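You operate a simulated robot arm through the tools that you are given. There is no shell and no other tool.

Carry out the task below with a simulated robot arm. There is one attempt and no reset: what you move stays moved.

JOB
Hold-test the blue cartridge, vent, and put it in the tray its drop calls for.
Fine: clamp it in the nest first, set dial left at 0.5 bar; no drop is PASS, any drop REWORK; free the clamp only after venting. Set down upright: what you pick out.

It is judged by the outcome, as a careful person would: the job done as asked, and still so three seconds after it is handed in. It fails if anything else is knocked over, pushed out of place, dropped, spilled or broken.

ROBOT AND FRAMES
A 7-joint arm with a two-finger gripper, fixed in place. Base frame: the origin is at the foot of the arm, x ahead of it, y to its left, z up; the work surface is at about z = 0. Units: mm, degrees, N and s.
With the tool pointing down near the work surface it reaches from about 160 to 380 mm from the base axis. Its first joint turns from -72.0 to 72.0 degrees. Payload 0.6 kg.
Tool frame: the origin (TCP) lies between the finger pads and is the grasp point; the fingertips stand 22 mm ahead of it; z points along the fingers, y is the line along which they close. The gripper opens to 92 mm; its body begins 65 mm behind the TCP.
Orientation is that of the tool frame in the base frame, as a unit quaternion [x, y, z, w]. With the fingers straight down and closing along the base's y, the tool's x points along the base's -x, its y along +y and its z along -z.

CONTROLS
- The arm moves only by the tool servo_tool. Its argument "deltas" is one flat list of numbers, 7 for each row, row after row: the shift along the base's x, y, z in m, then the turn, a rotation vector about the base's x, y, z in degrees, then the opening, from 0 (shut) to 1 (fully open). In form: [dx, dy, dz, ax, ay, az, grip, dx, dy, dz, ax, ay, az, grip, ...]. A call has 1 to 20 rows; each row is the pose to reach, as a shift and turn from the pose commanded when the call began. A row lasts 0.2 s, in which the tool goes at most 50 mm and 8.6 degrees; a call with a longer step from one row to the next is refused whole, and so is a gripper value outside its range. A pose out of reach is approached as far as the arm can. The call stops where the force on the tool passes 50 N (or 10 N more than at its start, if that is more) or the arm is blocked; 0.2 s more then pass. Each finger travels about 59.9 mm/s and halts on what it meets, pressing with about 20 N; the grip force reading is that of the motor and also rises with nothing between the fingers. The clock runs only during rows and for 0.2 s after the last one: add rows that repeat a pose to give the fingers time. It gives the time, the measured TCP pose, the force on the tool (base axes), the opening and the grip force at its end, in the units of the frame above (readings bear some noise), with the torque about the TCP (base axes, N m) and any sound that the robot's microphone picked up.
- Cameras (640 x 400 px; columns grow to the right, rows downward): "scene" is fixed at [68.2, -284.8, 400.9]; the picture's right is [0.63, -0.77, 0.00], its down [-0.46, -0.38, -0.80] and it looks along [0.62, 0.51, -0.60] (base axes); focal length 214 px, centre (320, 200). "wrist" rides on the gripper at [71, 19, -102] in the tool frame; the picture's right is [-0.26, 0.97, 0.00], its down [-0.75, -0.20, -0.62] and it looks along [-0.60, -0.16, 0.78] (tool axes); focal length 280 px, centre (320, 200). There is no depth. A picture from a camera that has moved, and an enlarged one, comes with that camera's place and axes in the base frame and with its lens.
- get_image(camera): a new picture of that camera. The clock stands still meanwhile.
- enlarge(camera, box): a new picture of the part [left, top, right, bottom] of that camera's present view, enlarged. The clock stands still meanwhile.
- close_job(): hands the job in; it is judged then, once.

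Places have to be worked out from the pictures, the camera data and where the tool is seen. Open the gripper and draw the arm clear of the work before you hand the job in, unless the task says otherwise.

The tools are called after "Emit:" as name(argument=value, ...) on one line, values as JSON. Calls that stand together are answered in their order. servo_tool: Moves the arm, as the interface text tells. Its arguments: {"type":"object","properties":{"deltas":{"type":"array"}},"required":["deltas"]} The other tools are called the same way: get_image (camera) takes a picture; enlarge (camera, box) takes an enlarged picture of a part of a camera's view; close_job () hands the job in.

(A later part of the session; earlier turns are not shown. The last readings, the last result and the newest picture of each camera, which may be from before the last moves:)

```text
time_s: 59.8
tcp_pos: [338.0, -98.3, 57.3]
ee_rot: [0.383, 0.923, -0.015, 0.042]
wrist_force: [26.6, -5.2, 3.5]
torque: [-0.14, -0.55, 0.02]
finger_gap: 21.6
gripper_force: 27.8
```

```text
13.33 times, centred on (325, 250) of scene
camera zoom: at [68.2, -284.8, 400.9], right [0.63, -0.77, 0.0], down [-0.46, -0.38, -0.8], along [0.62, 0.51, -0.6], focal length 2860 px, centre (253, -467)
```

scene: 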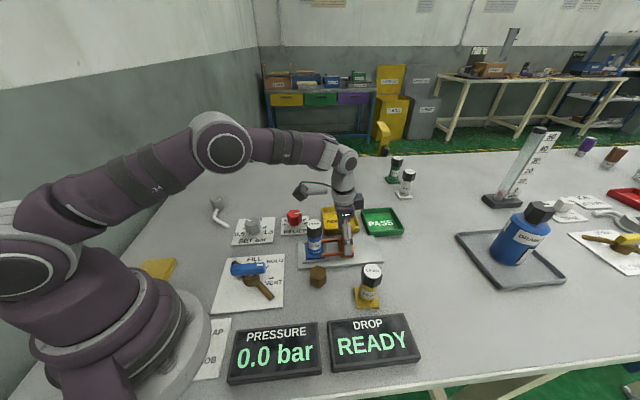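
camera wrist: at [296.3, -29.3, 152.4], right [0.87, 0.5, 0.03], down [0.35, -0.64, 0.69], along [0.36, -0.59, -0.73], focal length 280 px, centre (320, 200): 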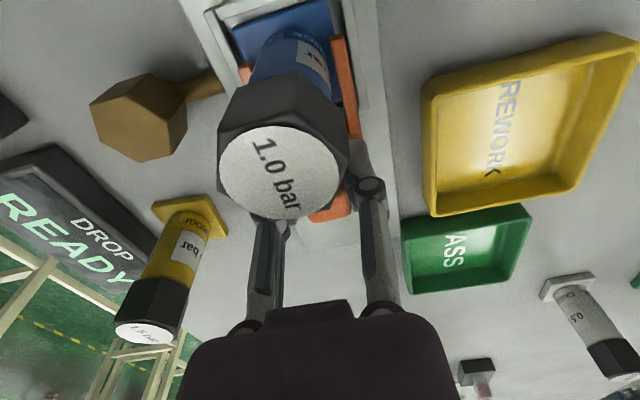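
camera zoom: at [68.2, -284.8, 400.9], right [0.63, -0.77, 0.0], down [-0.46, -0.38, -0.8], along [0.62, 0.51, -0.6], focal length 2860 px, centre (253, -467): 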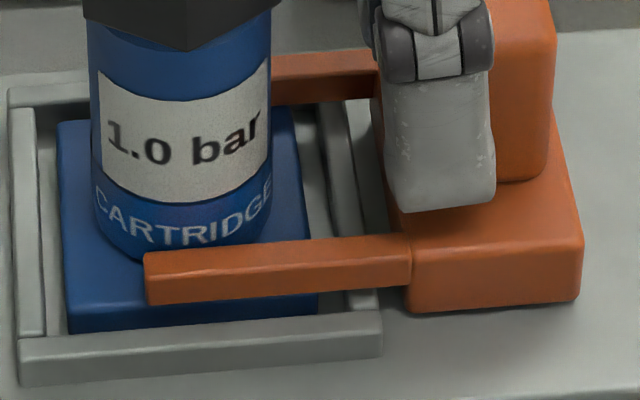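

I check the displays, then open the fingers slightly and regrip further out on the handle for a firmer push.

Emit:
enlarge(camera="scene", box=[220, 300, 440, 400])

Emit:
servo_tool(deltas=[0, 0, 0, 0, 0, 0, 0.25, 0, 0, 0, 0, 0, 0, 0.4, 0.003, -0.003, 0, 0, 0, 0, 0.4, 0.0055, -0.0055, 0, 0, 0, 0, 0.4, 0.0055, -0.0055, 0, 0, 0, 0, 0.4])

Emit:
enlarge(camera="scene", box=[305, 225, 345, 265])

```text
2.91 times, centred on (330, 350) of scene
camera zoom: at [68.2, -284.8, 400.9], right [0.63, -0.77, 0.0], down [-0.46, -0.38, -0.8], along [0.62, 0.51, -0.6], focal length 624 px, centre (291, -236)
```

zoom: 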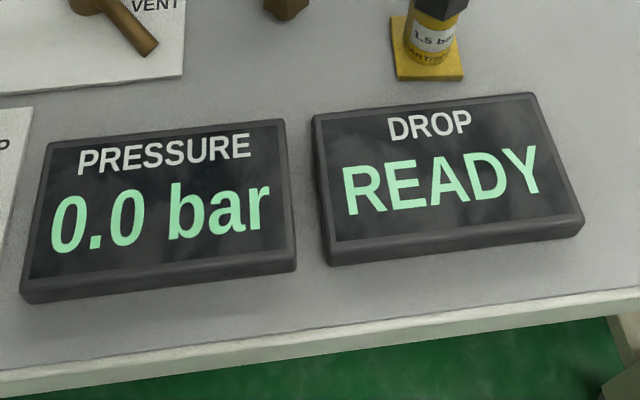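

```text
time_s: 61.0
tcp_pos: [343.5, -104.5, 57.7]
ee_rot: [0.383, 0.923, -0.016, 0.041]
wrist_force: [0.4, 0.7, -0.8]
torque: [0.01, -0.01, 0.02]
finger_gap: 37.0
gripper_force: 0.0
```

```text
10.00 times, centred on (325, 245) of scene
camera zoom: at [68.2, -284.8, 400.9], right [0.63, -0.77, 0.0], down [-0.46, -0.38, -0.8], along [0.62, 0.51, -0.6], focal length 2145 px, centre (270, -250)
```

zoom: 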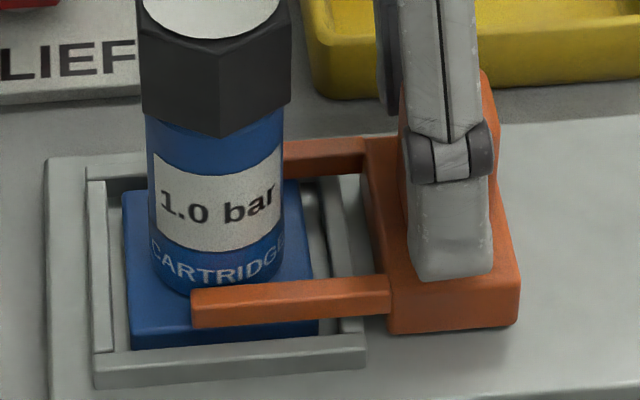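

The clamp held its place. I regrip centred on the handle (1 mm sideways correction) and push again while watching if the handle moves.

Emit:
servo_tool(deltas=[0.0007, 0.0007, 0, 0, 0, 0, 0.3, 0.0007, 0.0007, 0, 0, 0, 0, 0.1, 0.0007, 0.0007, 0, 0, 0, 0, 0.0, 0.0007, 0.0007, 0, 0, 0, 0, 0.0, 0.0007, 0.0007, 0, 0, 0, 0, 0.0])

Emit:
servo_tool(deltas=[-0.001, 0.001, 0, 0, 0, 0, 0.0, -0.002, 0.002, 0, 0, 0, 0, 0.0, -0.003, 0.003, 0, 0, 0, 0, 0.0, -0.003, 0.003, 0, 0, 0, 0, 0.0])

Emit:
enlarge(camera="scene", box=[305, 225, 345, 265])

```text
time_s: 62.2
tcp_pos: [345.0, -103.5, 58.3]
ee_rot: [0.384, 0.922, -0.017, 0.039]
wrist_force: [-9.7, -7.9, 8.0]
torque: [-0.12, 0.22, -0.01]
finger_gap: 21.7
gripper_force: 27.9
```

```text
time_s: 63.2
tcp_pos: [340.2, -100.8, 58.7]
ee_rot: [0.384, 0.922, -0.017, 0.041]
wrist_force: [6.1, -26.4, 8.7]
torque: [-0.62, -0.15, 0.11]
finger_gap: 22.0
gripper_force: 27.8
```

```text
10.00 times, centred on (325, 245) of scene
camera zoom: at [68.2, -284.8, 400.9], right [0.63, -0.77, 0.0], down [-0.46, -0.38, -0.8], along [0.62, 0.51, -0.6], focal length 2145 px, centre (270, -250)
```

zoom: 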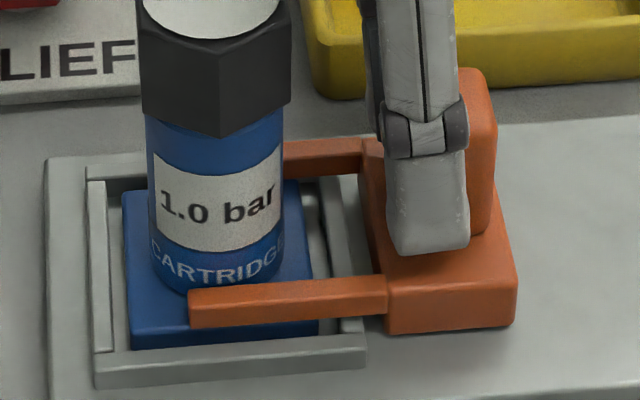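

The handle gave only about 1 mm under ~23 N and sprang back on release, so the clamp is at its end stop. I release the handle and rise straight up.

Emit:
servo_tool(deltas=[0.001, -0.001, 0, 0, 0, 0, 0.25, 0.001, -0.001, 0, 0, 0, 0, 0.45, 0.001, -0.001, 0, 0, 0, 0, 0.5, 0.001, -0.001, 0.012, 0, 0, 0, 0.5, 0.001, -0.001, 0.03, 0, 0, 0, 0.5, 0.001, -0.001, 0.055, 0, 0, 0, 0.5, 0.001, -0.001, 0.085, 0, 0, 0, 0.5, 0.001, -0.001, 0.115, 0, 0, 0, 0.5, 0.001, -0.001, 0.115, 0, 0, 0, 0.5])

Emit:
enlarge(camera="scene", box=[300, 215, 360, 275])

Emit:
get_image(camera="wrist")

```text
time_s: 65.2
tcp_pos: [341.9, -102.1, 173.3]
ee_rot: [0.383, 0.923, -0.016, 0.039]
wrist_force: [-0.1, -0.6, -0.9]
torque: [0.02, 0.0, 0.03]
finger_gap: 46.3
gripper_force: 0.0
```

```text
6.67 times, centred on (330, 245) of scene
camera zoom: at [68.2, -284.8, 400.9], right [0.63, -0.77, 0.0], down [-0.46, -0.38, -0.8], along [0.62, 0.51, -0.6], focal length 1430 px, centre (253, -100)
```

zoom: 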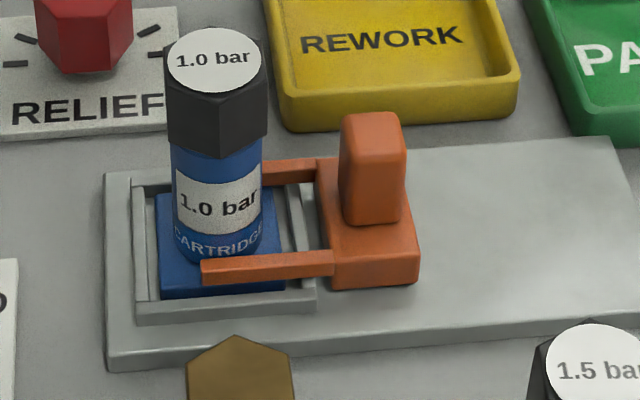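

```text
taken
camera wrist: at [299.7, -32.6, 268.5], right [0.87, 0.5, 0.02], down [0.35, -0.64, 0.69], along [0.36, -0.59, -0.73], focal length 280 px, centre (320, 200)
```

wrist: 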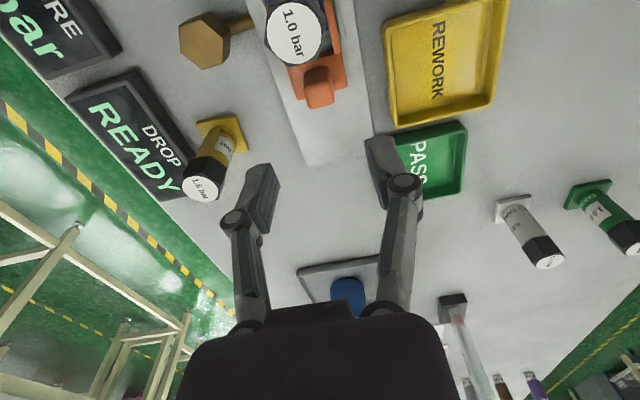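

The clamp holds across the plate. Next is the valve: I move above its pivot, estimated at about (174.5,-15.5), with the tool vertical at yaw about -40° to look at the lever.

Emit:
servo_tool(deltas=[-0.02, 0.01, 0, 1.7, 1.7, 0, 0.5, -0.05, 0.026, 0, 3.5, 3.5, 0, 0.5, -0.085, 0.044, 0, 3.5, 3.5, 0, 0.5, -0.12, 0.062, 0, 3.5, 3.5, 0, 0.5, -0.15, 0.078, -0.01, 3.5, 3.5, 0, 0.5, -0.1674, 0.0866, -0.02, 3.5, 3.5, 0, 0.5, -0.1674, 0.0866, -0.02, 3.5, 3.5, 0, 0.5])

Emit:
get_image(camera="wrist")

Emit:
enlarge(camera="scene", box=[205, 240, 295, 320])

```text
time_s: 66.8
tcp_pos: [174.9, -15.0, 152.9]
ee_rot: [0.384, 0.923, 0.001, 0.0]
wrist_force: [-0.3, 0.5, -0.5]
torque: [0.01, 0.01, 0.02]
finger_gap: 46.0
gripper_force: 0.1
```

```text
taken
camera wrist: at [138.4, 47.4, 253.8], right [0.87, 0.5, 0.0], down [0.39, -0.68, 0.62], along [0.31, -0.54, -0.78], focal length 280 px, centre (320, 200)
```

wrist: 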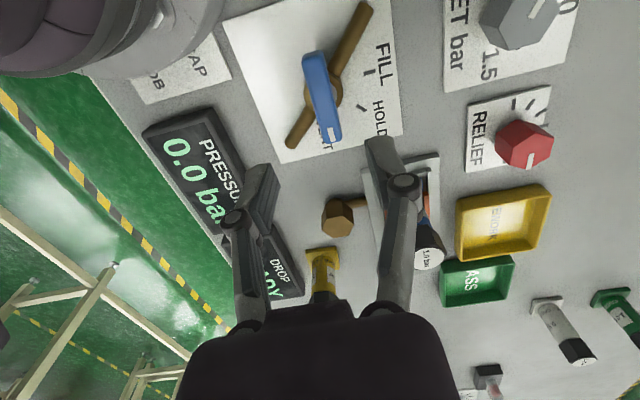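

```text
5.00 times, centred on (250, 280) of scene
camera zoom: at [68.2, -284.8, 400.9], right [0.63, -0.77, 0.0], down [-0.46, -0.38, -0.8], along [0.62, 0.51, -0.6], focal length 1072 px, centre (670, -200)
```

zoom: 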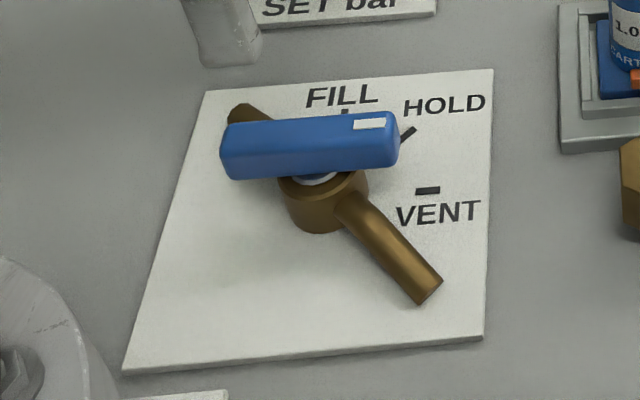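

I enlarge the valve in this wrist view to work out its pivot, lever height and tick directions.

Emit:
enlarge(camera="wrist", box=[260, 0, 420, 160])

Emit:
enlarge(camera="wrist", box=[120, 40, 240, 120])

```text
2.50 times, centred on (340, 80) of wrist
camera zoom: at [138.4, 47.4, 253.8], right [0.87, 0.5, 0.0], down [0.39, -0.68, 0.62], along [0.31, -0.54, -0.78], focal length 701 px, centre (270, 500)
```

zoom: 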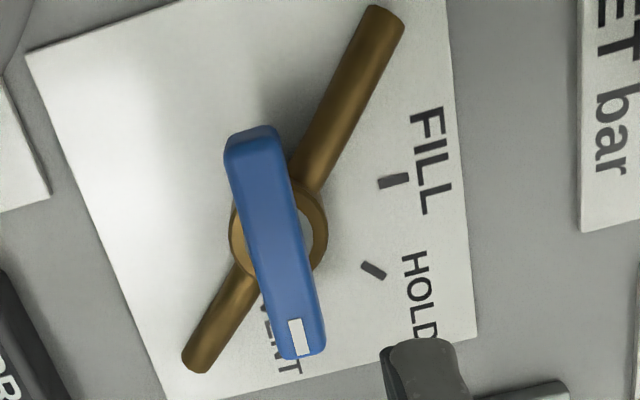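

```text
5.00 times, centred on (180, 80) of wrist
camera zoom: at [138.4, 47.4, 253.8], right [0.87, 0.5, 0.0], down [0.39, -0.68, 0.62], along [0.31, -0.54, -0.78], focal length 1402 px, centre (1020, 800)
```

zoom: 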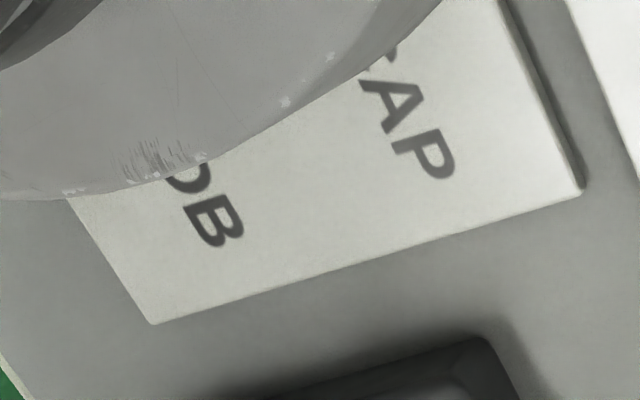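

The lever reads as pointing to VENT at about -44°, HOLD at 0°, FILL at about +43°, pivot near (177,-15.5), lever top z≈52. I descend over the pivot with the fingers straddling the lever.

Emit:
servo_tool(deltas=[0.001, 0.0005, -0.02, 0, 0, 0, 0.5, 0.0021, 0.0009, -0.04, 0, 0, 0, 0.5, 0.0021, 0.0009, -0.06, 0, 0, 0, 0.5, 0.0021, 0.0009, -0.075, 0, 0, 0, 0.5, 0.0021, 0.0009, -0.088, 0, 0, 0, 0.5, 0.0021, 0.0009, -0.0965, 0, 0, 0, 0.5, 0.0021, 0.0009, -0.1005, 0, 0, 0, 0.5, 0.0021, 0.0009, -0.1005, 0, 0, 0, 0.5])

Emit:
get_image(camera="wrist")

Emit:
enlarge(camera="scene", box=[205, 220, 305, 320])

```text
time_s: 68.6
tcp_pos: [177.3, -14.1, 51.7]
ee_rot: [0.384, 0.923, 0.001, 0.001]
wrist_force: [0.5, -0.9, 0.1]
torque: [0.0, -0.05, 0.02]
finger_gap: 46.1
gripper_force: 0.1
```

```text
taken
camera wrist: at [141.3, 49.1, 153.6], right [0.87, 0.5, 0.0], down [0.39, -0.68, 0.62], along [0.31, -0.54, -0.78], focal length 280 px, centre (320, 200)
```

wrist: 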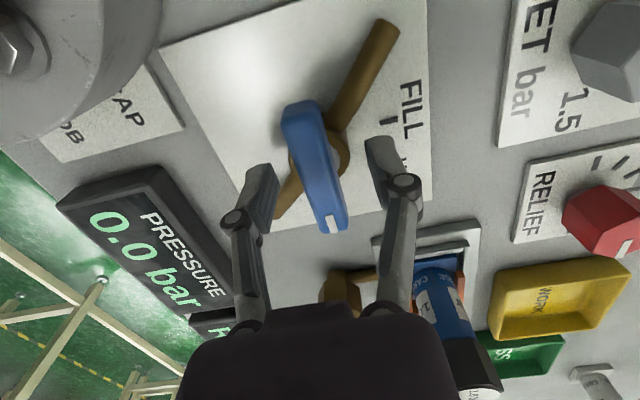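

```text
4.00 times, centred on (255, 270) of scene
camera zoom: at [68.2, -284.8, 400.9], right [0.63, -0.77, 0.0], down [-0.46, -0.38, -0.8], along [0.62, 0.51, -0.6], focal length 858 px, centre (580, -80)
```

zoom: 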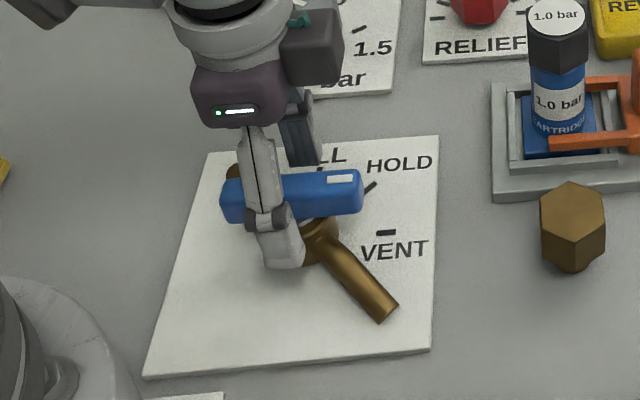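

The lever is centred between the fingers and aligned with them. I close on it.

Emit:
servo_tool(deltas=[0, 0, 0, 0, 0, 0, 0.3, 0, 0, 0, 0, 0, 0, 0.15, 0, 0, 0, 0, 0, 0, 0.0, 0, 0, 0, 0, 0, 0, 0.0, 0, 0, 0, 0, 0, 0, 0.0])

Emit:
enlarge(camera="scene", box=[205, 220, 305, 320])

```text
time_s: 69.8
tcp_pos: [176.7, -13.6, 52.5]
ee_rot: [0.384, 0.923, -0.001, 0.0]
wrist_force: [-8.1, -9.3, 4.9]
torque: [-0.19, 0.17, 0.06]
finger_gap: 16.2
gripper_force: 27.8
```

```text
4.00 times, centred on (255, 270) of scene
camera zoom: at [68.2, -284.8, 400.9], right [0.63, -0.77, 0.0], down [-0.46, -0.38, -0.8], along [0.62, 0.51, -0.6], focal length 858 px, centre (580, -80)
```

zoom: 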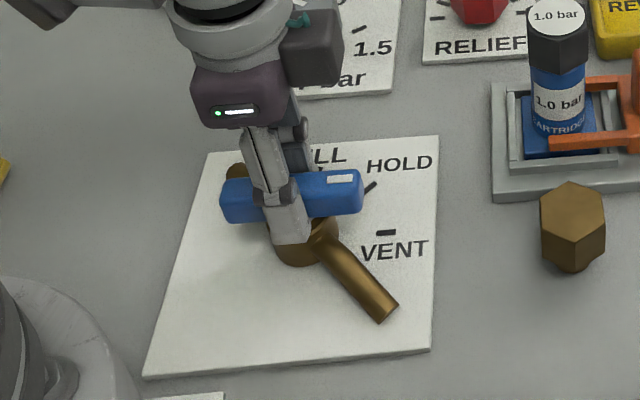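

Gripped at 16 mm with a small side load, so I shift 1.4 mm to relax it and rotate the lever +44° (passing HOLD on the way to FILL).

Emit:
servo_tool(deltas=[-0.001, -0.001, 0, 0, 0, 0, 0, -0.001, -0.001, 0, 0, 0, 5, 0, -0.001, -0.001, 0, 0, 0, 10, 0, -0.001, -0.001, 0, 0, 0, 15, 0, -0.001, -0.001, 0, 0, 0, 20, 0, -0.001, -0.001, 0, 0, 0, 25, 0, -0.001, -0.001, 0, 0, 0, 30, 0, -0.001, -0.001, 0, 0, 0, 35, 0, -0.001, -0.001, 0, 0, 0, 40, 0, -0.001, -0.001, 0, 0, 0, 44, 0, -0.001, -0.001, 0, 0, 0, 44, 0])

Emit:
get_image(camera="wrist")

Emit:
get_image(camera="scene")

```text
time_s: 72.2
tcp_pos: [176.0, -15.1, 52.0]
ee_rot: [0.008, 1.0, 0.002, 0.001]
wrist_force: [24.2, 19.7, 2.8]
torque: [0.41, -0.59, -0.01]
finger_gap: 16.0
gripper_force: 27.2
```

```text
taken
camera wrist: at [106.3, 5.2, 153.4], right [0.28, 0.96, 0.0], down [0.75, -0.22, 0.63], along [0.6, -0.17, -0.78], focal length 280 px, centre (320, 200)
```

wrist: 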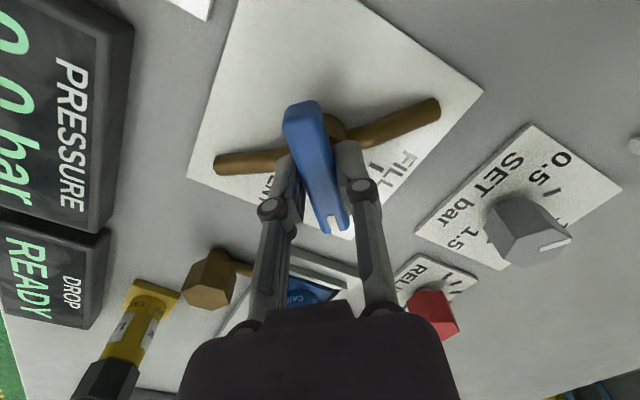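

```text
taken
```

scene: 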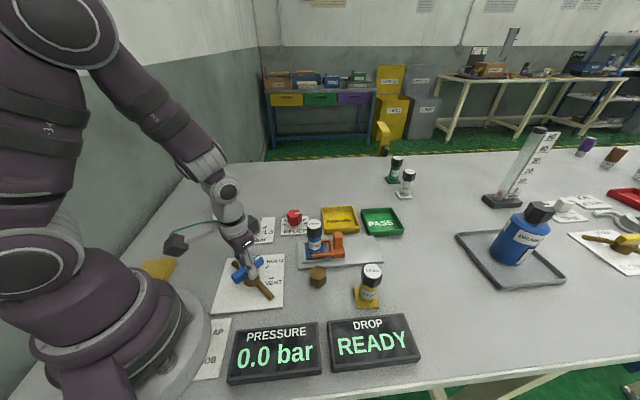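

The lever turned with the gripper, but about 30 N of side force shows the pivot is about 3 mm toward +x+y. I relax in that direction and continue rotating to FILL.

Emit:
servo_tool(deltas=[0.001, 0.001, 0, 0, 0, 0, 0, 0.002, 0.002, 0, 0, 0, 0, 0, 0.002, 0.002, 0, 0, 0, 0, 0])

```text
time_s: 73.0
tcp_pos: [176.2, -13.5, 52.9]
ee_rot: [0.011, 1.0, -0.002, -0.004]
wrist_force: [-13.4, -5.7, 45.1]
torque: [0.0, 0.26, 0.03]
finger_gap: 15.9
gripper_force: 28.4
```

An upward force of 45 N appeared, so the fingertips are probably bearing on the valve body. I raise 3 mm and re-read.

Emit:
servo_tool(deltas=[0, 0, 0.0015, 0, 0, 0, 0, -0.0003, -0.0002, 0.003, 0, 0, 0, 0, -0.0003, -0.0002, 0.003, 0, 0, 0, 0])

Emit:
enlarge(camera="scene", box=[205, 220, 305, 320])

```text
time_s: 73.8
tcp_pos: [178.2, -14.5, 55.2]
ee_rot: [0.011, 1.0, -0.001, -0.002]
wrist_force: [-6.8, -25.0, -23.7]
torque: [-0.41, 0.15, 0.05]
finger_gap: 15.9
gripper_force: 27.9
```

```text
4.00 times, centred on (255, 270) of scene
camera zoom: at [68.2, -284.8, 400.9], right [0.63, -0.77, 0.0], down [-0.46, -0.38, -0.8], along [0.62, 0.51, -0.6], focal length 858 px, centre (580, -80)
```

zoom: 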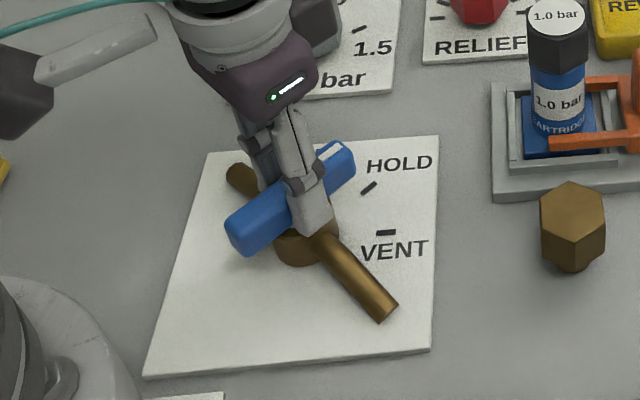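

Now it pulls the other way, so I settle between: -1.5 mm in y and -1 mm in z.

Emit:
servo_tool(deltas=[-0.0003, -0.0008, -0.0005, 0, 0, 0, 0, -0.0005, -0.0015, -0.001, 0, 0, 0, 0, -0.0005, -0.0015, -0.001, 0, 0, 0, 0])

```text
time_s: 74.6
tcp_pos: [177.0, -14.1, 55.2]
ee_rot: [0.009, 1.0, 0.001, 0.001]
wrist_force: [-11.9, -10.9, 21.2]
torque: [-0.26, 0.21, -0.01]
finger_gap: 16.1
gripper_force: 28.2
```

Forces are moderate now. I continue rotating the lever another 22° with small corrections.

Emit:
servo_tool(deltas=[-0.0005, -0.0005, 0.0004, 0, 0, 4, 0, -0.001, -0.001, 0.0004, 0, 0, 8, 0, -0.001, -0.001, 0.0004, 0, 0, 12, 0, -0.001, -0.001, 0.0004, 0, 0, 16, 0, -0.001, -0.001, 0.0004, 0, 0, 20, 0, -0.001, -0.001, 0.0004, 0, 0, 22, 0, -0.001, -0.001, 0.0004, 0, 0, 22, 0])

Emit:
get_image(camera="scene")

```text
time_s: 76.2
tcp_pos: [176.0, -14.3, 55.6]
ee_rot: [-0.183, 0.983, 0.003, 0.0]
wrist_force: [13.5, 26.5, 10.7]
torque: [0.55, -0.31, 0.01]
finger_gap: 16.1
gripper_force: 28.1
```

```text
taken
```

scene: 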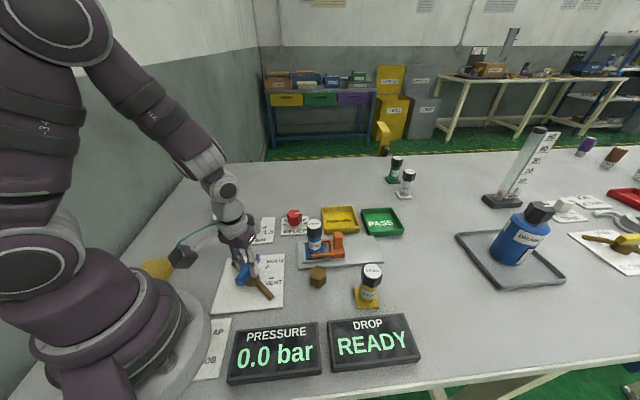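

Yaw is now +21°; still 0.0 bar. I correct +y and keep rotating to about +45° (FILL).

Emit:
servo_tool(deltas=[0.0005, 0.001, 0, 0, 0, 0, 0, 0.001, 0.0018, 0, 0, 0, 4, 0, 0.001, 0.0018, 0, 0, 0, 8, 0, 0.001, 0.0018, 0, 0, 0, 12, 0, 0.001, 0.0018, 0, 0, 0, 16, 0, 0.001, 0.0018, 0, 0, 0, 20, 0, 0.001, 0.0018, 0, 0, 0, 23, 0, 0.001, 0.0018, 0, 0, 0, 23, 0])

Emit:
get_image(camera="scene")

Emit:
enlarge(camera="scene", box=[205, 220, 305, 320])

```text
time_s: 78.0
tcp_pos: [176.5, -13.4, 53.6]
ee_rot: [-0.374, 0.927, 0.0, -0.002]
wrist_force: [-19.2, -14.0, 1.9]
torque: [-0.33, 0.45, 0.04]
finger_gap: 16.0
gripper_force: 28.0
```

```text
taken
```

scene: 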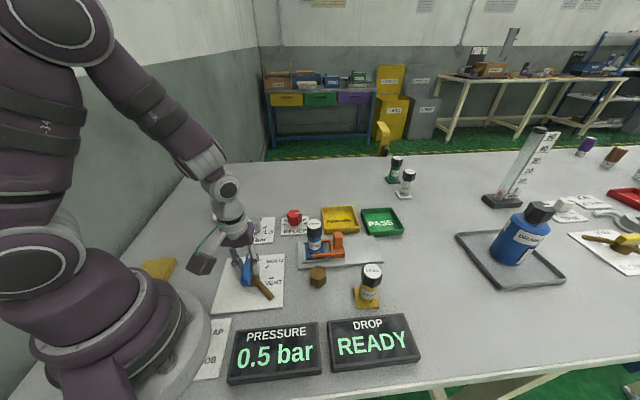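

```text
4.00 times, centred on (255, 270) of scene
camera zoom: at [68.2, -284.8, 400.9], right [0.63, -0.77, 0.0], down [-0.46, -0.38, -0.8], along [0.62, 0.51, -0.6], focal length 858 px, centre (580, -80)
```

zoom: 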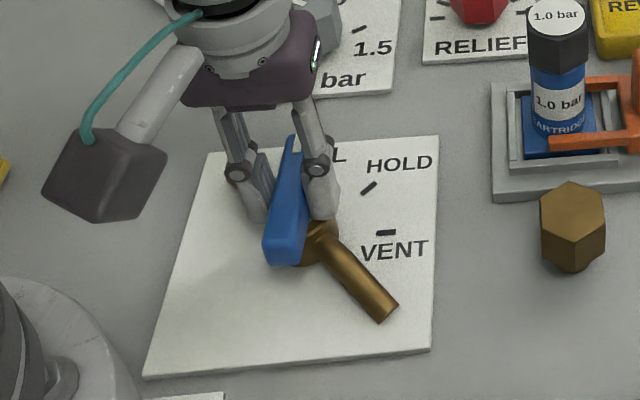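

The display shows 0.5 bar at FILL with DROP READY. I hold FILL for about 1.5 s so the pressure settles, relaxing the side force.

Emit:
servo_tool(deltas=[-0.0006, -0.0005, 0, 0, 0, 0, 0, -0.0012, -0.001, 0, 0, 0, 0, 0, -0.0012, -0.001, 0, 0, 0, 0, 0, -0.0012, -0.001, 0, 0, 0, 0, 0, -0.0012, -0.001, 0, 0, 0, 0, 0, -0.0012, -0.001, 0, 0, 0, 0, 0, -0.0012, -0.001, 0, 0, 0, 0, 0])

Emit:
enlarge(camera="scene", box=[200, 300, 440, 400])

```text
time_s: 79.6
tcp_pos: [176.4, -14.3, 54.6]
ee_rot: [-0.375, 0.927, 0.002, 0.001]
wrist_force: [7.6, 11.2, -20.6]
torque: [0.26, -0.17, 0.03]
finger_gap: 15.9
gripper_force: 27.9
```

```text
2.67 times, centred on (320, 350) of scene
camera zoom: at [68.3, -284.8, 400.9], right [0.63, -0.77, 0.0], down [-0.46, -0.38, -0.8], along [0.62, 0.51, -0.6], focal length 572 px, centre (320, -200)
```

zoom: 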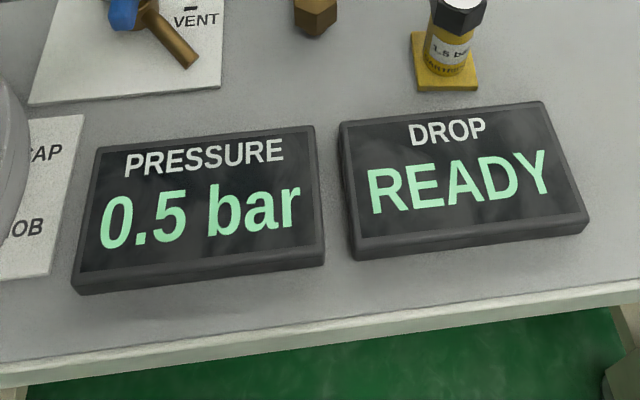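

Pressure is steady at 0.5 bar. I now turn the lever back about 44° to HOLD.

Emit:
servo_tool(deltas=[0.0003, 0.0005, -0.0003, 0, 0, -5, 0, 0.0003, 0.0005, -0.0003, 0, 0, -10, 0, 0.0003, 0.0005, -0.0003, 0, 0, -15, 0, 0.0003, 0.0005, -0.0003, 0, 0, -20, 0, 0.0003, 0.0005, -0.0003, 0, 0, -25, 0, 0.0003, 0.0005, -0.0003, 0, 0, -30, 0, 0.0003, 0.0005, -0.0003, 0, 0, -35, 0, 0.0003, 0.0005, -0.0003, 0, 0, -40, 0, 0.0003, 0.0005, -0.0003, 0, 0, -43.5, 0, 0.0003, 0.0005, -0.0003, 0, 0, -43.5, 0])

Emit:
get_image(camera="scene")

Emit:
enlarge(camera="scene", box=[205, 220, 305, 320])

```text
time_s: 81.8
tcp_pos: [176.8, -14.4, 54.1]
ee_rot: [-0.003, 1.0, 0.001, -0.001]
wrist_force: [13.3, 8.9, -18.4]
torque: [0.19, -0.38, 0.0]
finger_gap: 15.7
gripper_force: 27.4
```

```text
taken
```

scene: 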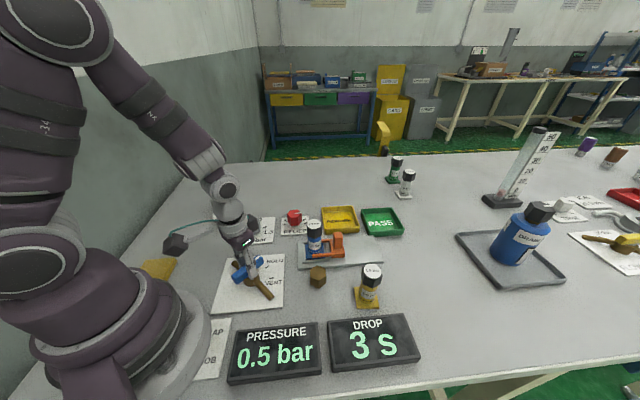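

```text
4.00 times, centred on (255, 270) of scene
camera zoom: at [68.2, -284.8, 400.9], right [0.63, -0.77, 0.0], down [-0.46, -0.38, -0.8], along [0.62, 0.51, -0.6], focal length 858 px, centre (580, -80)
```

zoom: 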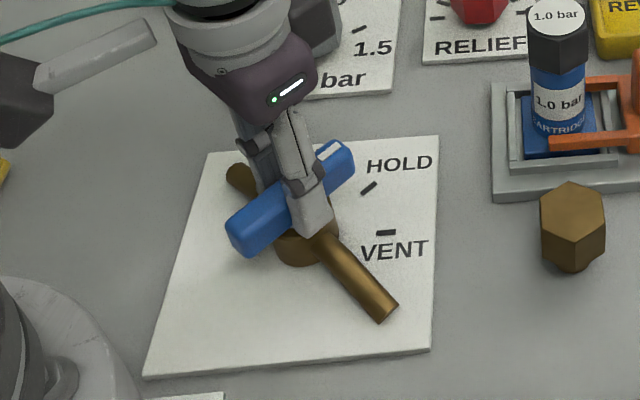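

The hold timer is running (3 s shown). I keep the lever still at HOLD until it finishes.

Emit:
servo_tool(deltas=[0, 0, 0, 0, 0, 0, 0, 0, 0, 0, 0, 0, 0, 0, 0, 0, 0, 0, 0, 0, 0, 0, 0, 0, 0, 0, 0, 0, 0, 0, 0, 0, 0, 0, 0, 0, 0, 0, 0, 0, 0, 0, 0, 0, 0, 0, 0, 0, 0, 0, 0, 0, 0, 0, 0, 0, 0, 0, 0, 0, 0, 0, 0, 0, 0, 0, 0, 0, 0, 0])

Emit:
enlarge(camera="scene", box=[200, 300, 440, 400])

```text
time_s: 84.0
tcp_pos: [175.8, -13.6, 53.7]
ee_rot: [-0.003, 1.0, 0.001, 0.0]
wrist_force: [14.3, 8.3, -13.0]
torque: [0.2, -0.4, -0.02]
finger_gap: 15.9
gripper_force: 27.8
```

```text
2.67 times, centred on (320, 350) of scene
camera zoom: at [68.2, -284.8, 400.9], right [0.63, -0.77, 0.0], down [-0.46, -0.38, -0.8], along [0.62, 0.51, -0.6], focal length 572 px, centre (320, -200)
```

zoom: 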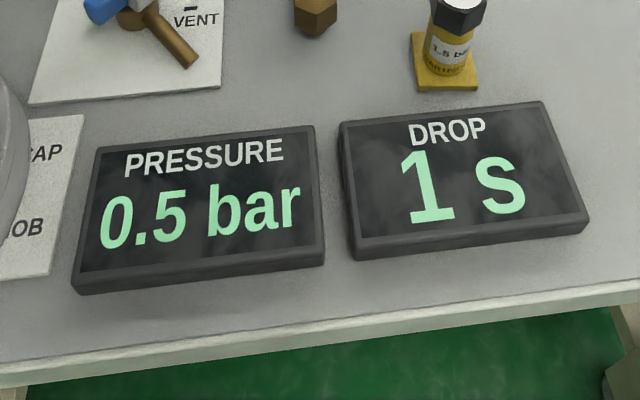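

The countdown is at 1 s with 0.5 bar still shown. I wait a bit longer.

Emit:
servo_tool(deltas=[0, 0, 0, 0, 0, 0, 0, 0, 0, 0, 0, 0, 0, 0, 0, 0, 0, 0, 0, 0, 0, 0, 0, 0, 0, 0, 0, 0, 0, 0, 0, 0, 0, 0, 0, 0, 0, 0, 0, 0, 0, 0, 0, 0, 0, 0, 0, 0, 0])

Emit:
enlarge(camera="scene", box=[200, 300, 440, 400])

```text
time_s: 85.6
tcp_pos: [176.7, -15.1, 53.5]
ee_rot: [-0.003, 1.0, 0.001, 0.0]
wrist_force: [13.7, 7.7, -0.5]
torque: [0.15, -0.32, -0.01]
finger_gap: 15.8
gripper_force: 27.6
```

```text
2.67 times, centred on (320, 350) of scene
camera zoom: at [68.2, -284.8, 400.9], right [0.63, -0.77, 0.0], down [-0.46, -0.38, -0.8], along [0.62, 0.51, -0.6], focal length 572 px, centre (320, -200)
```

zoom: 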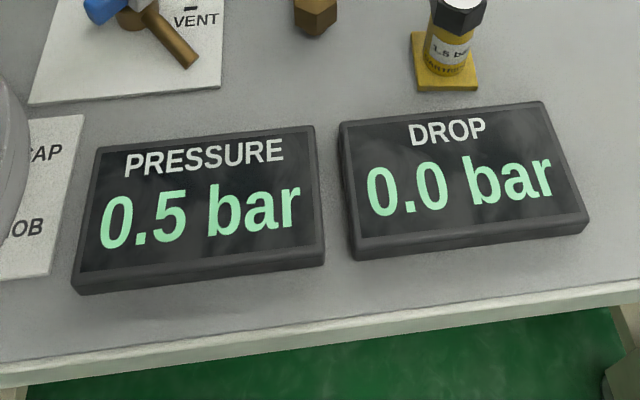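

DROP reads 0.0 bar after the hold, so the result is PASS. I now turn the lever to VENT (-44°).

Emit:
servo_tool(deltas=[0.0008, 0.0004, 0, 0, 0, -5, 0, 0.0008, 0.0004, 0, 0, 0, -10, 0, 0.0008, 0.0004, 0, 0, 0, -15, 0, 0.0008, 0.0004, 0, 0, 0, -20, 0, 0.0008, 0.0004, 0, 0, 0, -25, 0, 0.0008, 0.0004, 0, 0, 0, -30, 0, 0.0008, 0.0004, 0, 0, 0, -35, 0, 0.0008, 0.0004, 0, 0, 0, -40, 0, 0.0008, 0.0004, 0, 0, 0, -44.5, 0, 0.0008, 0.0004, 0, 0, 0, -44.5, 0])

Emit:
get_image(camera="scene")

Emit:
enlarge(camera="scene", box=[205, 220, 305, 320])

```text
time_s: 87.8
tcp_pos: [177.7, -13.8, 53.4]
ee_rot: [0.376, 0.927, 0.001, -0.001]
wrist_force: [-18.3, -1.0, 19.7]
torque: [-0.1, 0.29, 0.01]
finger_gap: 16.0
gripper_force: 27.5
```

```text
taken
```

scene: 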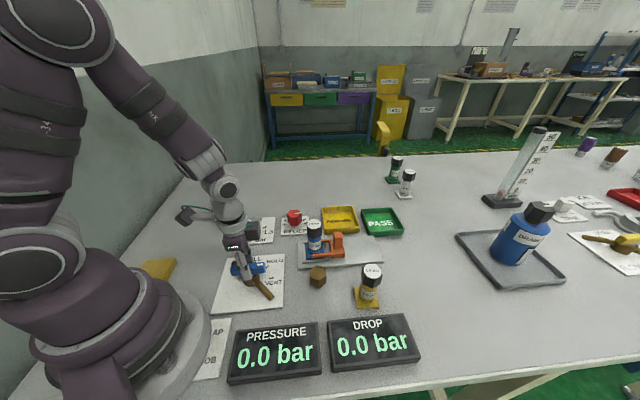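

```text
4.00 times, centred on (255, 270) of scene
camera zoom: at [68.2, -284.8, 400.9], right [0.63, -0.77, 0.0], down [-0.46, -0.38, -0.8], along [0.62, 0.51, -0.6], focal length 858 px, centre (580, -80)
```

zoom: 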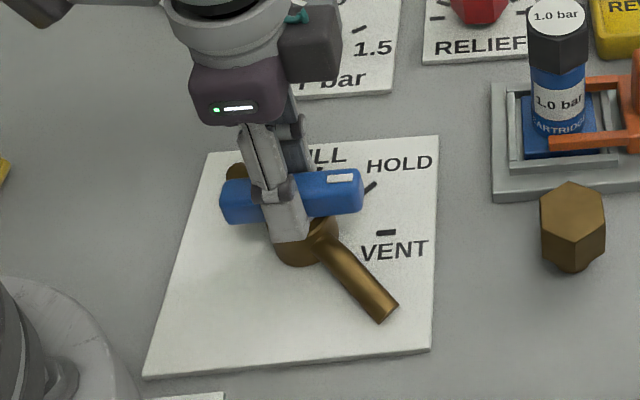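

Vented: pressure is 0.0 bar and the lever is back at VENT. I release the lever and rise.

Emit:
servo_tool(deltas=[0, 0, 0, 0, 0, 0, 0.2, 0, 0, 0, 0, 0, 0, 0.4, 0, 0, 0, 0, 0, 0, 0.5, 0, 0, 0.02, 0, 0, 0, 0.5, 0, 0, 0.05, 0, 0, 0, 0.5, 0, 0, 0.09, 0, 0, 0, 0.6, 0, 0, 0.12, 0, 0, 0, 0.7, 0, 0, 0.12, 0, 0, 0, 0.7])

Emit:
get_image(camera="scene")

Emit:
enlarge(camera="scene", box=[205, 220, 305, 320])

```text
time_s: 89.6
tcp_pos: [176.5, -13.6, 174.1]
ee_rot: [0.375, 0.927, 0.001, 0.0]
wrist_force: [-0.1, 0.1, -0.5]
torque: [0.01, 0.02, -0.01]
finger_gap: 64.5
gripper_force: 0.1
```

```text
taken
```

scene: 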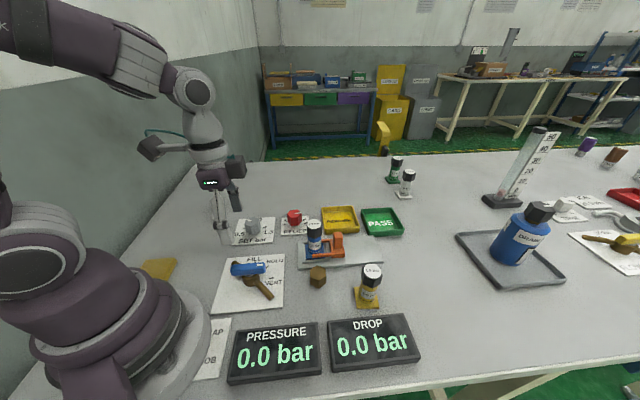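

```text
4.00 times, centred on (255, 270) of scene
camera zoom: at [68.2, -284.8, 400.9], right [0.63, -0.77, 0.0], down [-0.46, -0.38, -0.8], along [0.62, 0.51, -0.6], focal length 858 px, centre (580, -80)
```

zoom: 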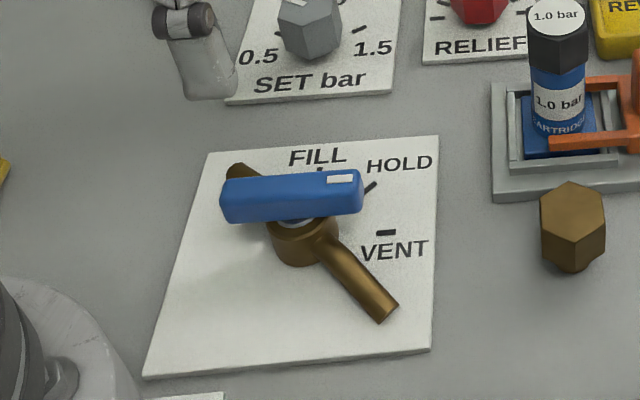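

The lever shows VENT. Now I go back to the clamp handle (about (344,-104)) to free it.

Emit:
servo_tool(deltas=[0.03, -0.016, 0, 0, 0, 0, 0.7, 0.065, -0.034, 0, 0, 0, 0, 0.7, 0.1, -0.053, 0, 0, 0, 0, 0.7, 0.135, -0.072, 0, 0, 0, -0.5, 0.7, 0.165, -0.0874, 0, 0, 0, -1, 0.7, 0.165, -0.0874, -0.02, -1.7, -1.7, -1, 0.7, 0.165, -0.0874, -0.04, -3.5, -3.5, -1, 0.7, 0.165, -0.0874, -0.04, -3.5, -3.5, -1, 0.7])

Emit:
get_image(camera="wrist")

Emit:
enlarge(camera="wrist", box=[250, 40, 410, 180])

```text
time_s: 91.4
tcp_pos: [340.8, -101.5, 133.7]
ee_rot: [0.383, 0.923, -0.016, 0.039]
wrist_force: [0.6, 0.9, 0.4]
torque: [-0.02, 0.02, -0.01]
finger_gap: 64.4
gripper_force: 0.0
```

```text
taken
camera wrist: at [299.9, -32.3, 229.4], right [0.87, 0.5, 0.02], down [0.35, -0.64, 0.69], along [0.36, -0.59, -0.73], focal length 280 px, centre (320, 200)
```

wrist: 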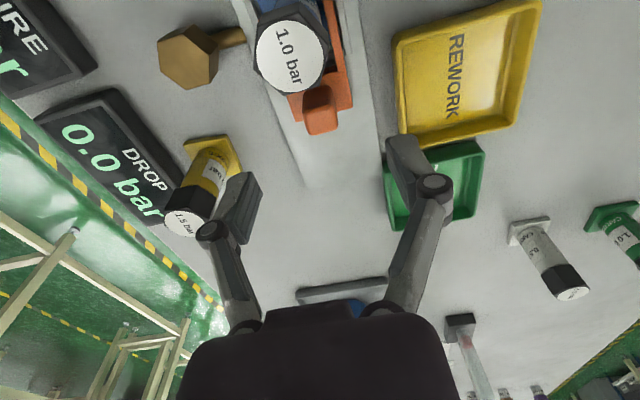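

```text
2.86 times, centred on (330, 110) of wrist
camera zoom: at [299.9, -32.3, 229.4], right [0.87, 0.5, 0.02], down [0.35, -0.64, 0.69], along [0.36, -0.59, -0.73], focal length 801 px, centre (291, 457)
```

zoom: 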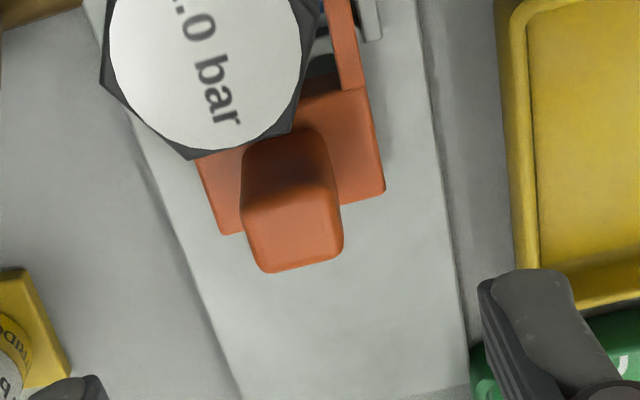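

The handle top is at about (346,-104.5). I descend so the fingers straddle it, then close.

Emit:
servo_tool(deltas=[0.001, -0.001, -0.018, 0, 0, 0, 0.7, 0.002, -0.0018, -0.036, 0, 0, 0, 0.7, 0.0028, -0.0024, -0.052, 0, 0, 0, 0.7, 0.0033, -0.0028, -0.066, 0, 0, 0, 0.7, 0.0035, -0.0029, -0.0767, 0, 0, 0, 0.7, 0.0035, -0.0029, -0.0767, 0, 0, 0, 0.7, 0.0035, -0.0029, -0.0767, 0, 0, 0, 0.4, 0.0035, -0.0029, -0.0767, 0, 0, 0, 0.15, 0.0035, -0.0029, -0.0767, 0, 0, 0, 0.0, 0.0035, -0.0029, -0.0767, 0, 0, 0, 0.0, 0.0035, -0.0029, -0.0767, 0, 0, 0, 0.0])

Emit:
enlarge(camera="scene", box=[290, 200, 390, 280])

```text
time_s: 93.8
tcp_pos: [345.4, -104.4, 57.2]
ee_rot: [0.384, 0.922, -0.017, 0.038]
wrist_force: [-13.0, -13.0, 4.7]
torque: [-0.14, 0.4, 0.02]
finger_gap: 21.9
gripper_force: 28.4
```

```text
5.00 times, centred on (340, 240) of scene
camera zoom: at [68.2, -284.8, 400.9], right [0.63, -0.77, 0.0], down [-0.46, -0.38, -0.8], along [0.62, 0.51, -0.6], focal length 1072 px, centre (220, 0)
```

zoom: 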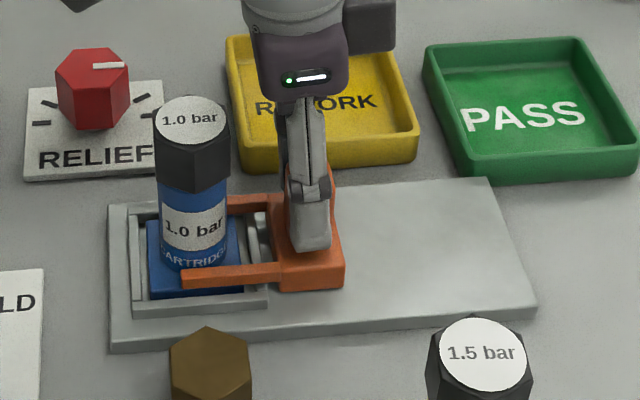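

Gripped; I relax the 18 N side load and pull the clamp outward 22 mm, adding a little tilt as it goes out.

Emit:
servo_tool(deltas=[-0.0013, -0.0013, 0, 0, 0, 0, 0, 0.0015, -0.0041, 0, 0, 0, 0, 0, 0.0043, -0.0069, 0, -0.7, -0.7, 0, 0, 0.0071, -0.0097, 0, -1.4, -1.4, 0, 0, 0.01, -0.0126, 0, -2.1, -2.1, 0, 0, 0.0128, -0.0154, 0, -2.8, -2.8, 0, 0, 0.0143, -0.0169, 0, -2.8, -2.8, 0, 0, 0.0143, -0.0169, 0, -2.8, -2.8, 0, 0])

Emit:
enlarge(camera="scene", box=[290, 200, 390, 280])

```text
time_s: 95.6
tcp_pos: [359.6, -120.8, 57.7]
ee_rot: [0.38, 0.922, -0.028, 0.072]
wrist_force: [11.7, 13.1, -18.4]
torque: [0.35, -0.07, 0.1]
finger_gap: 21.4
gripper_force: 28.3
```

```text
5.00 times, centred on (340, 240) of scene
camera zoom: at [68.3, -284.9, 400.9], right [0.63, -0.77, 0.0], down [-0.46, -0.38, -0.8], along [0.62, 0.51, -0.6], focal length 1072 px, centre (220, 0)
```

zoom: 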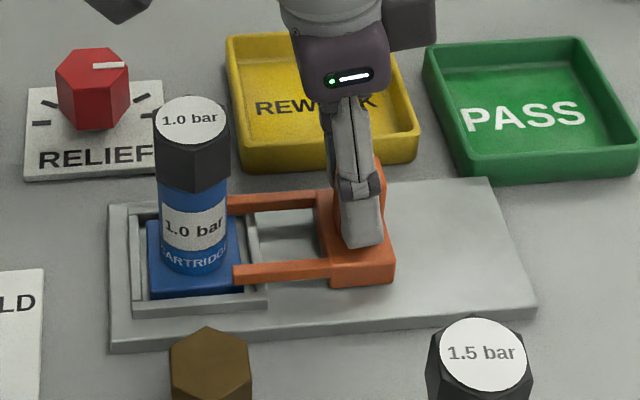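

The clamp follows. I continue pulling the remaining ~21 mm to its original open position with the tilt rising to about 14°.

Emit:
servo_tool(deltas=[0.001, 0.001, -0.0003, 0, 0, 0, 0, 0.0038, -0.0018, -0.0003, -0.7, -0.7, 0, 0, 0.0067, -0.0047, -0.0003, -1.4, -1.4, 0, 0, 0.0095, -0.0075, -0.0003, -2.1, -2.1, 0, 0, 0.0123, -0.0103, -0.0003, -2.8, -2.8, 0, 0, 0.0152, -0.0132, -0.0003, -3.5, -3.5, 0, 0, 0.0158, -0.0138, -0.0003, -3.5, -3.5, 0, 0, 0.0158, -0.0138, -0.0003, -3.5, -3.5, 0, 0])

Emit:
enlarge(camera="scene", box=[290, 200, 390, 280])

```text
time_s: 97.4
tcp_pos: [374.6, -134.7, 55.4]
ee_rot: [0.38, 0.917, -0.045, 0.109]
wrist_force: [-14.4, 16.5, -10.5]
torque: [0.4, 0.39, 0.04]
finger_gap: 21.9
gripper_force: 28.3
```

```text
5.00 times, centred on (340, 240) of scene
camera zoom: at [68.3, -284.9, 400.9], right [0.63, -0.77, 0.0], down [-0.46, -0.38, -0.8], along [0.62, 0.51, -0.6], focal length 1072 px, centre (220, 0)
```

zoom: 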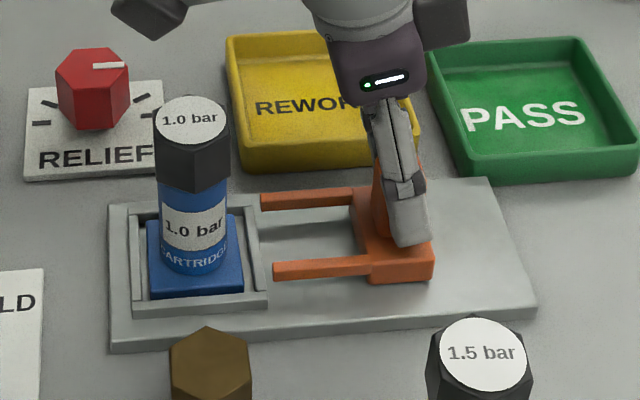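

The clamp is back at its open stop (22 N resistance) and the prongs are clear of the plate. I release the handle and rise.

Emit:
servo_tool(deltas=[-0.001, 0.001, 0, 0, 0, 0, 0.2, -0.001, 0.001, 0, 0, 0, 0, 0.45, -0.001, 0.001, 0, 0, 0, 0, 0.6, -0.001, 0.001, 0.012, 0, 0, 0, 0.6, -0.001, 0.001, 0.035, 0, 0, 0, 0.6, -0.001, 0.001, 0.065, 0, 0, 0, 0.6, -0.005, 0.0, 0.095, 3.3, 3.3, 0, 0.7, -0.02, -0.005, 0.12, 6.6, 6.6, 0, 0.7, -0.04, -0.015, 0.14, 9.9, 9.9, 0, 0.7, -0.06, -0.03, 0.155, 9.9, 9.9, 0, 0.7, -0.08, -0.045, 0.165, 9.9, 9.9, 0, 0.7, -0.095, -0.058, 0.168, 9.9, 9.9, 0, 0.7, -0.095, -0.058, 0.168, 9.9, 9.9, 0, 0.7])

Emit:
enlarge(camera="scene", box=[290, 200, 390, 280])

```text
time_s: 100.2
tcp_pos: [282.1, -195.4, 226.5]
ee_rot: [0.384, 0.924, 0.001, -0.001]
wrist_force: [1.3, -0.9, -1.0]
torque: [-0.01, 0.03, -0.04]
finger_gap: 64.3
gripper_force: 0.0
out of reach, approached as far as the arm can: row 9
```

```text
5.00 times, centred on (340, 240) of scene
camera zoom: at [68.2, -284.8, 400.9], right [0.63, -0.77, 0.0], down [-0.46, -0.38, -0.8], along [0.62, 0.51, -0.6], focal length 1072 px, centre (220, 0)
```

zoom: 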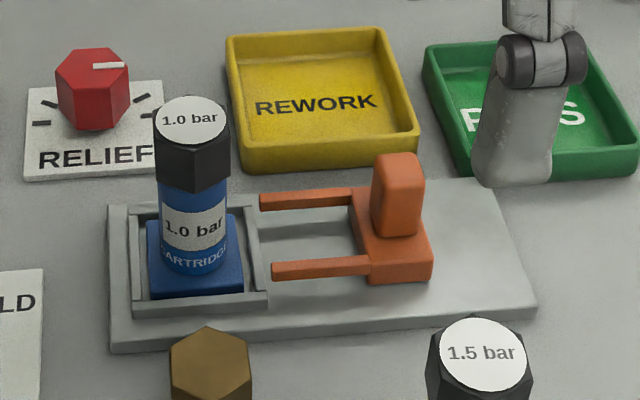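

The clamp is fully open and the cartridge stands free. Here, high and clear, I roll the tool by -150° into the camera-on-top orientation used for the first pick.

Emit:
servo_tool(deltas=[0, 0, 0, 0, 0, -8.34, 0.7, 0, 0, 0, 0, 0, -16.67, 0.7, 0, 0, 0, 0, 0, -25, 0.7, 0, 0, 0, 0, 0, -33.34, 0.7, 0, 0, 0, 0, 0, -41.67, 0.7, 0, 0, 0, 0, 0, -50, 0.7, 0, 0, 0, 0, 0, -58.34, 0.7, 0, 0, 0, 0, 0, -66.67, 0.7, 0, 0, 0, 0, 0, -75, 0.7, 0, 0, 0, 0, 0, -83.34, 0.7, 0, 0, 0, 0, 0, -91.67, 0.7, 0, 0, 0, 0, 0, -100, 0.7, 0, 0, 0, 0, 0, -108.34, 0.7, 0, 0, 0, 0, 0, -116.67, 0.7, 0, 0, 0, 0, 0, -125, 0.7, 0, 0, 0, 0, 0, -133.34, 0.7, 0, 0, 0, 0, 0, -141.67, 0.7, 0, 0, 0, 0, 0, -150, 0.7, 0, 0, 0, 0, 0, -150, 0.7])

```text
time_s: 104.2
tcp_pos: [288.7, -187.9, 232.7]
ee_rot: [0.992, -0.124, 0.004, -0.015]
wrist_force: [0.4, -1.2, -0.8]
torque: [-0.01, -0.01, -0.03]
finger_gap: 64.4
gripper_force: 0.0
out of reach, approached as far as the arm can: row 15, 16, 17, 18, 19
```

A small shortfall, but the arm is nearly there. I tilt outward about 42° while moving to the same hover region used for the first pick, where this orientation worked.

Emit:
servo_tool(deltas=[0.005, -0.012, -0.008, -1.8, -6.8, 0, 0.7, 0.009, -0.024, -0.018, -3.6, -13.5, 0, 0.7, 0.013, -0.036, -0.03, -5.5, -20.3, 0, 0.7, 0.017, -0.046, -0.043, -7.3, -27, 0, 0.7, 0.021, -0.054, -0.055, -9.1, -33.8, 0, 0.7, 0.021, -0.057, -0.062, -10.9, -40.6, 0, 0.7, 0.021, -0.057, -0.062, -10.9, -40.6, 0, 0.7])

Emit:
get_image(camera="scene")

Emit:
get_image(camera="wrist")

```text
time_s: 105.8
tcp_pos: [302.7, -251.5, 162.6]
ee_rot: [0.924, -0.122, 0.358, 0.047]
wrist_force: [-0.1, -0.3, 0.5]
torque: [-0.04, 0.01, -0.05]
finger_gap: 64.4
gripper_force: 0.2
```

```text
taken
```

scene: 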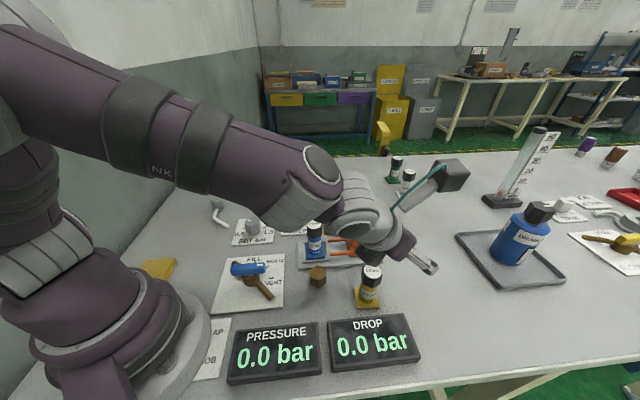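

```text
taken
camera wrist: at [281.7, -265.1, 285.9], right [-0.44, -0.88, -0.18], down [-0.89, 0.45, -0.04], along [0.12, 0.14, -0.98], focal length 280 px, centre (320, 200)
```

wrist: 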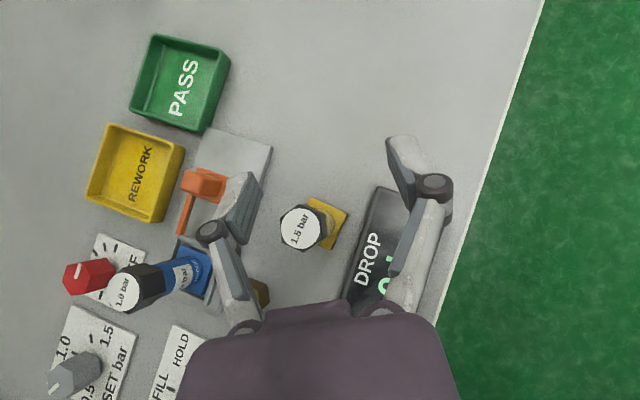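

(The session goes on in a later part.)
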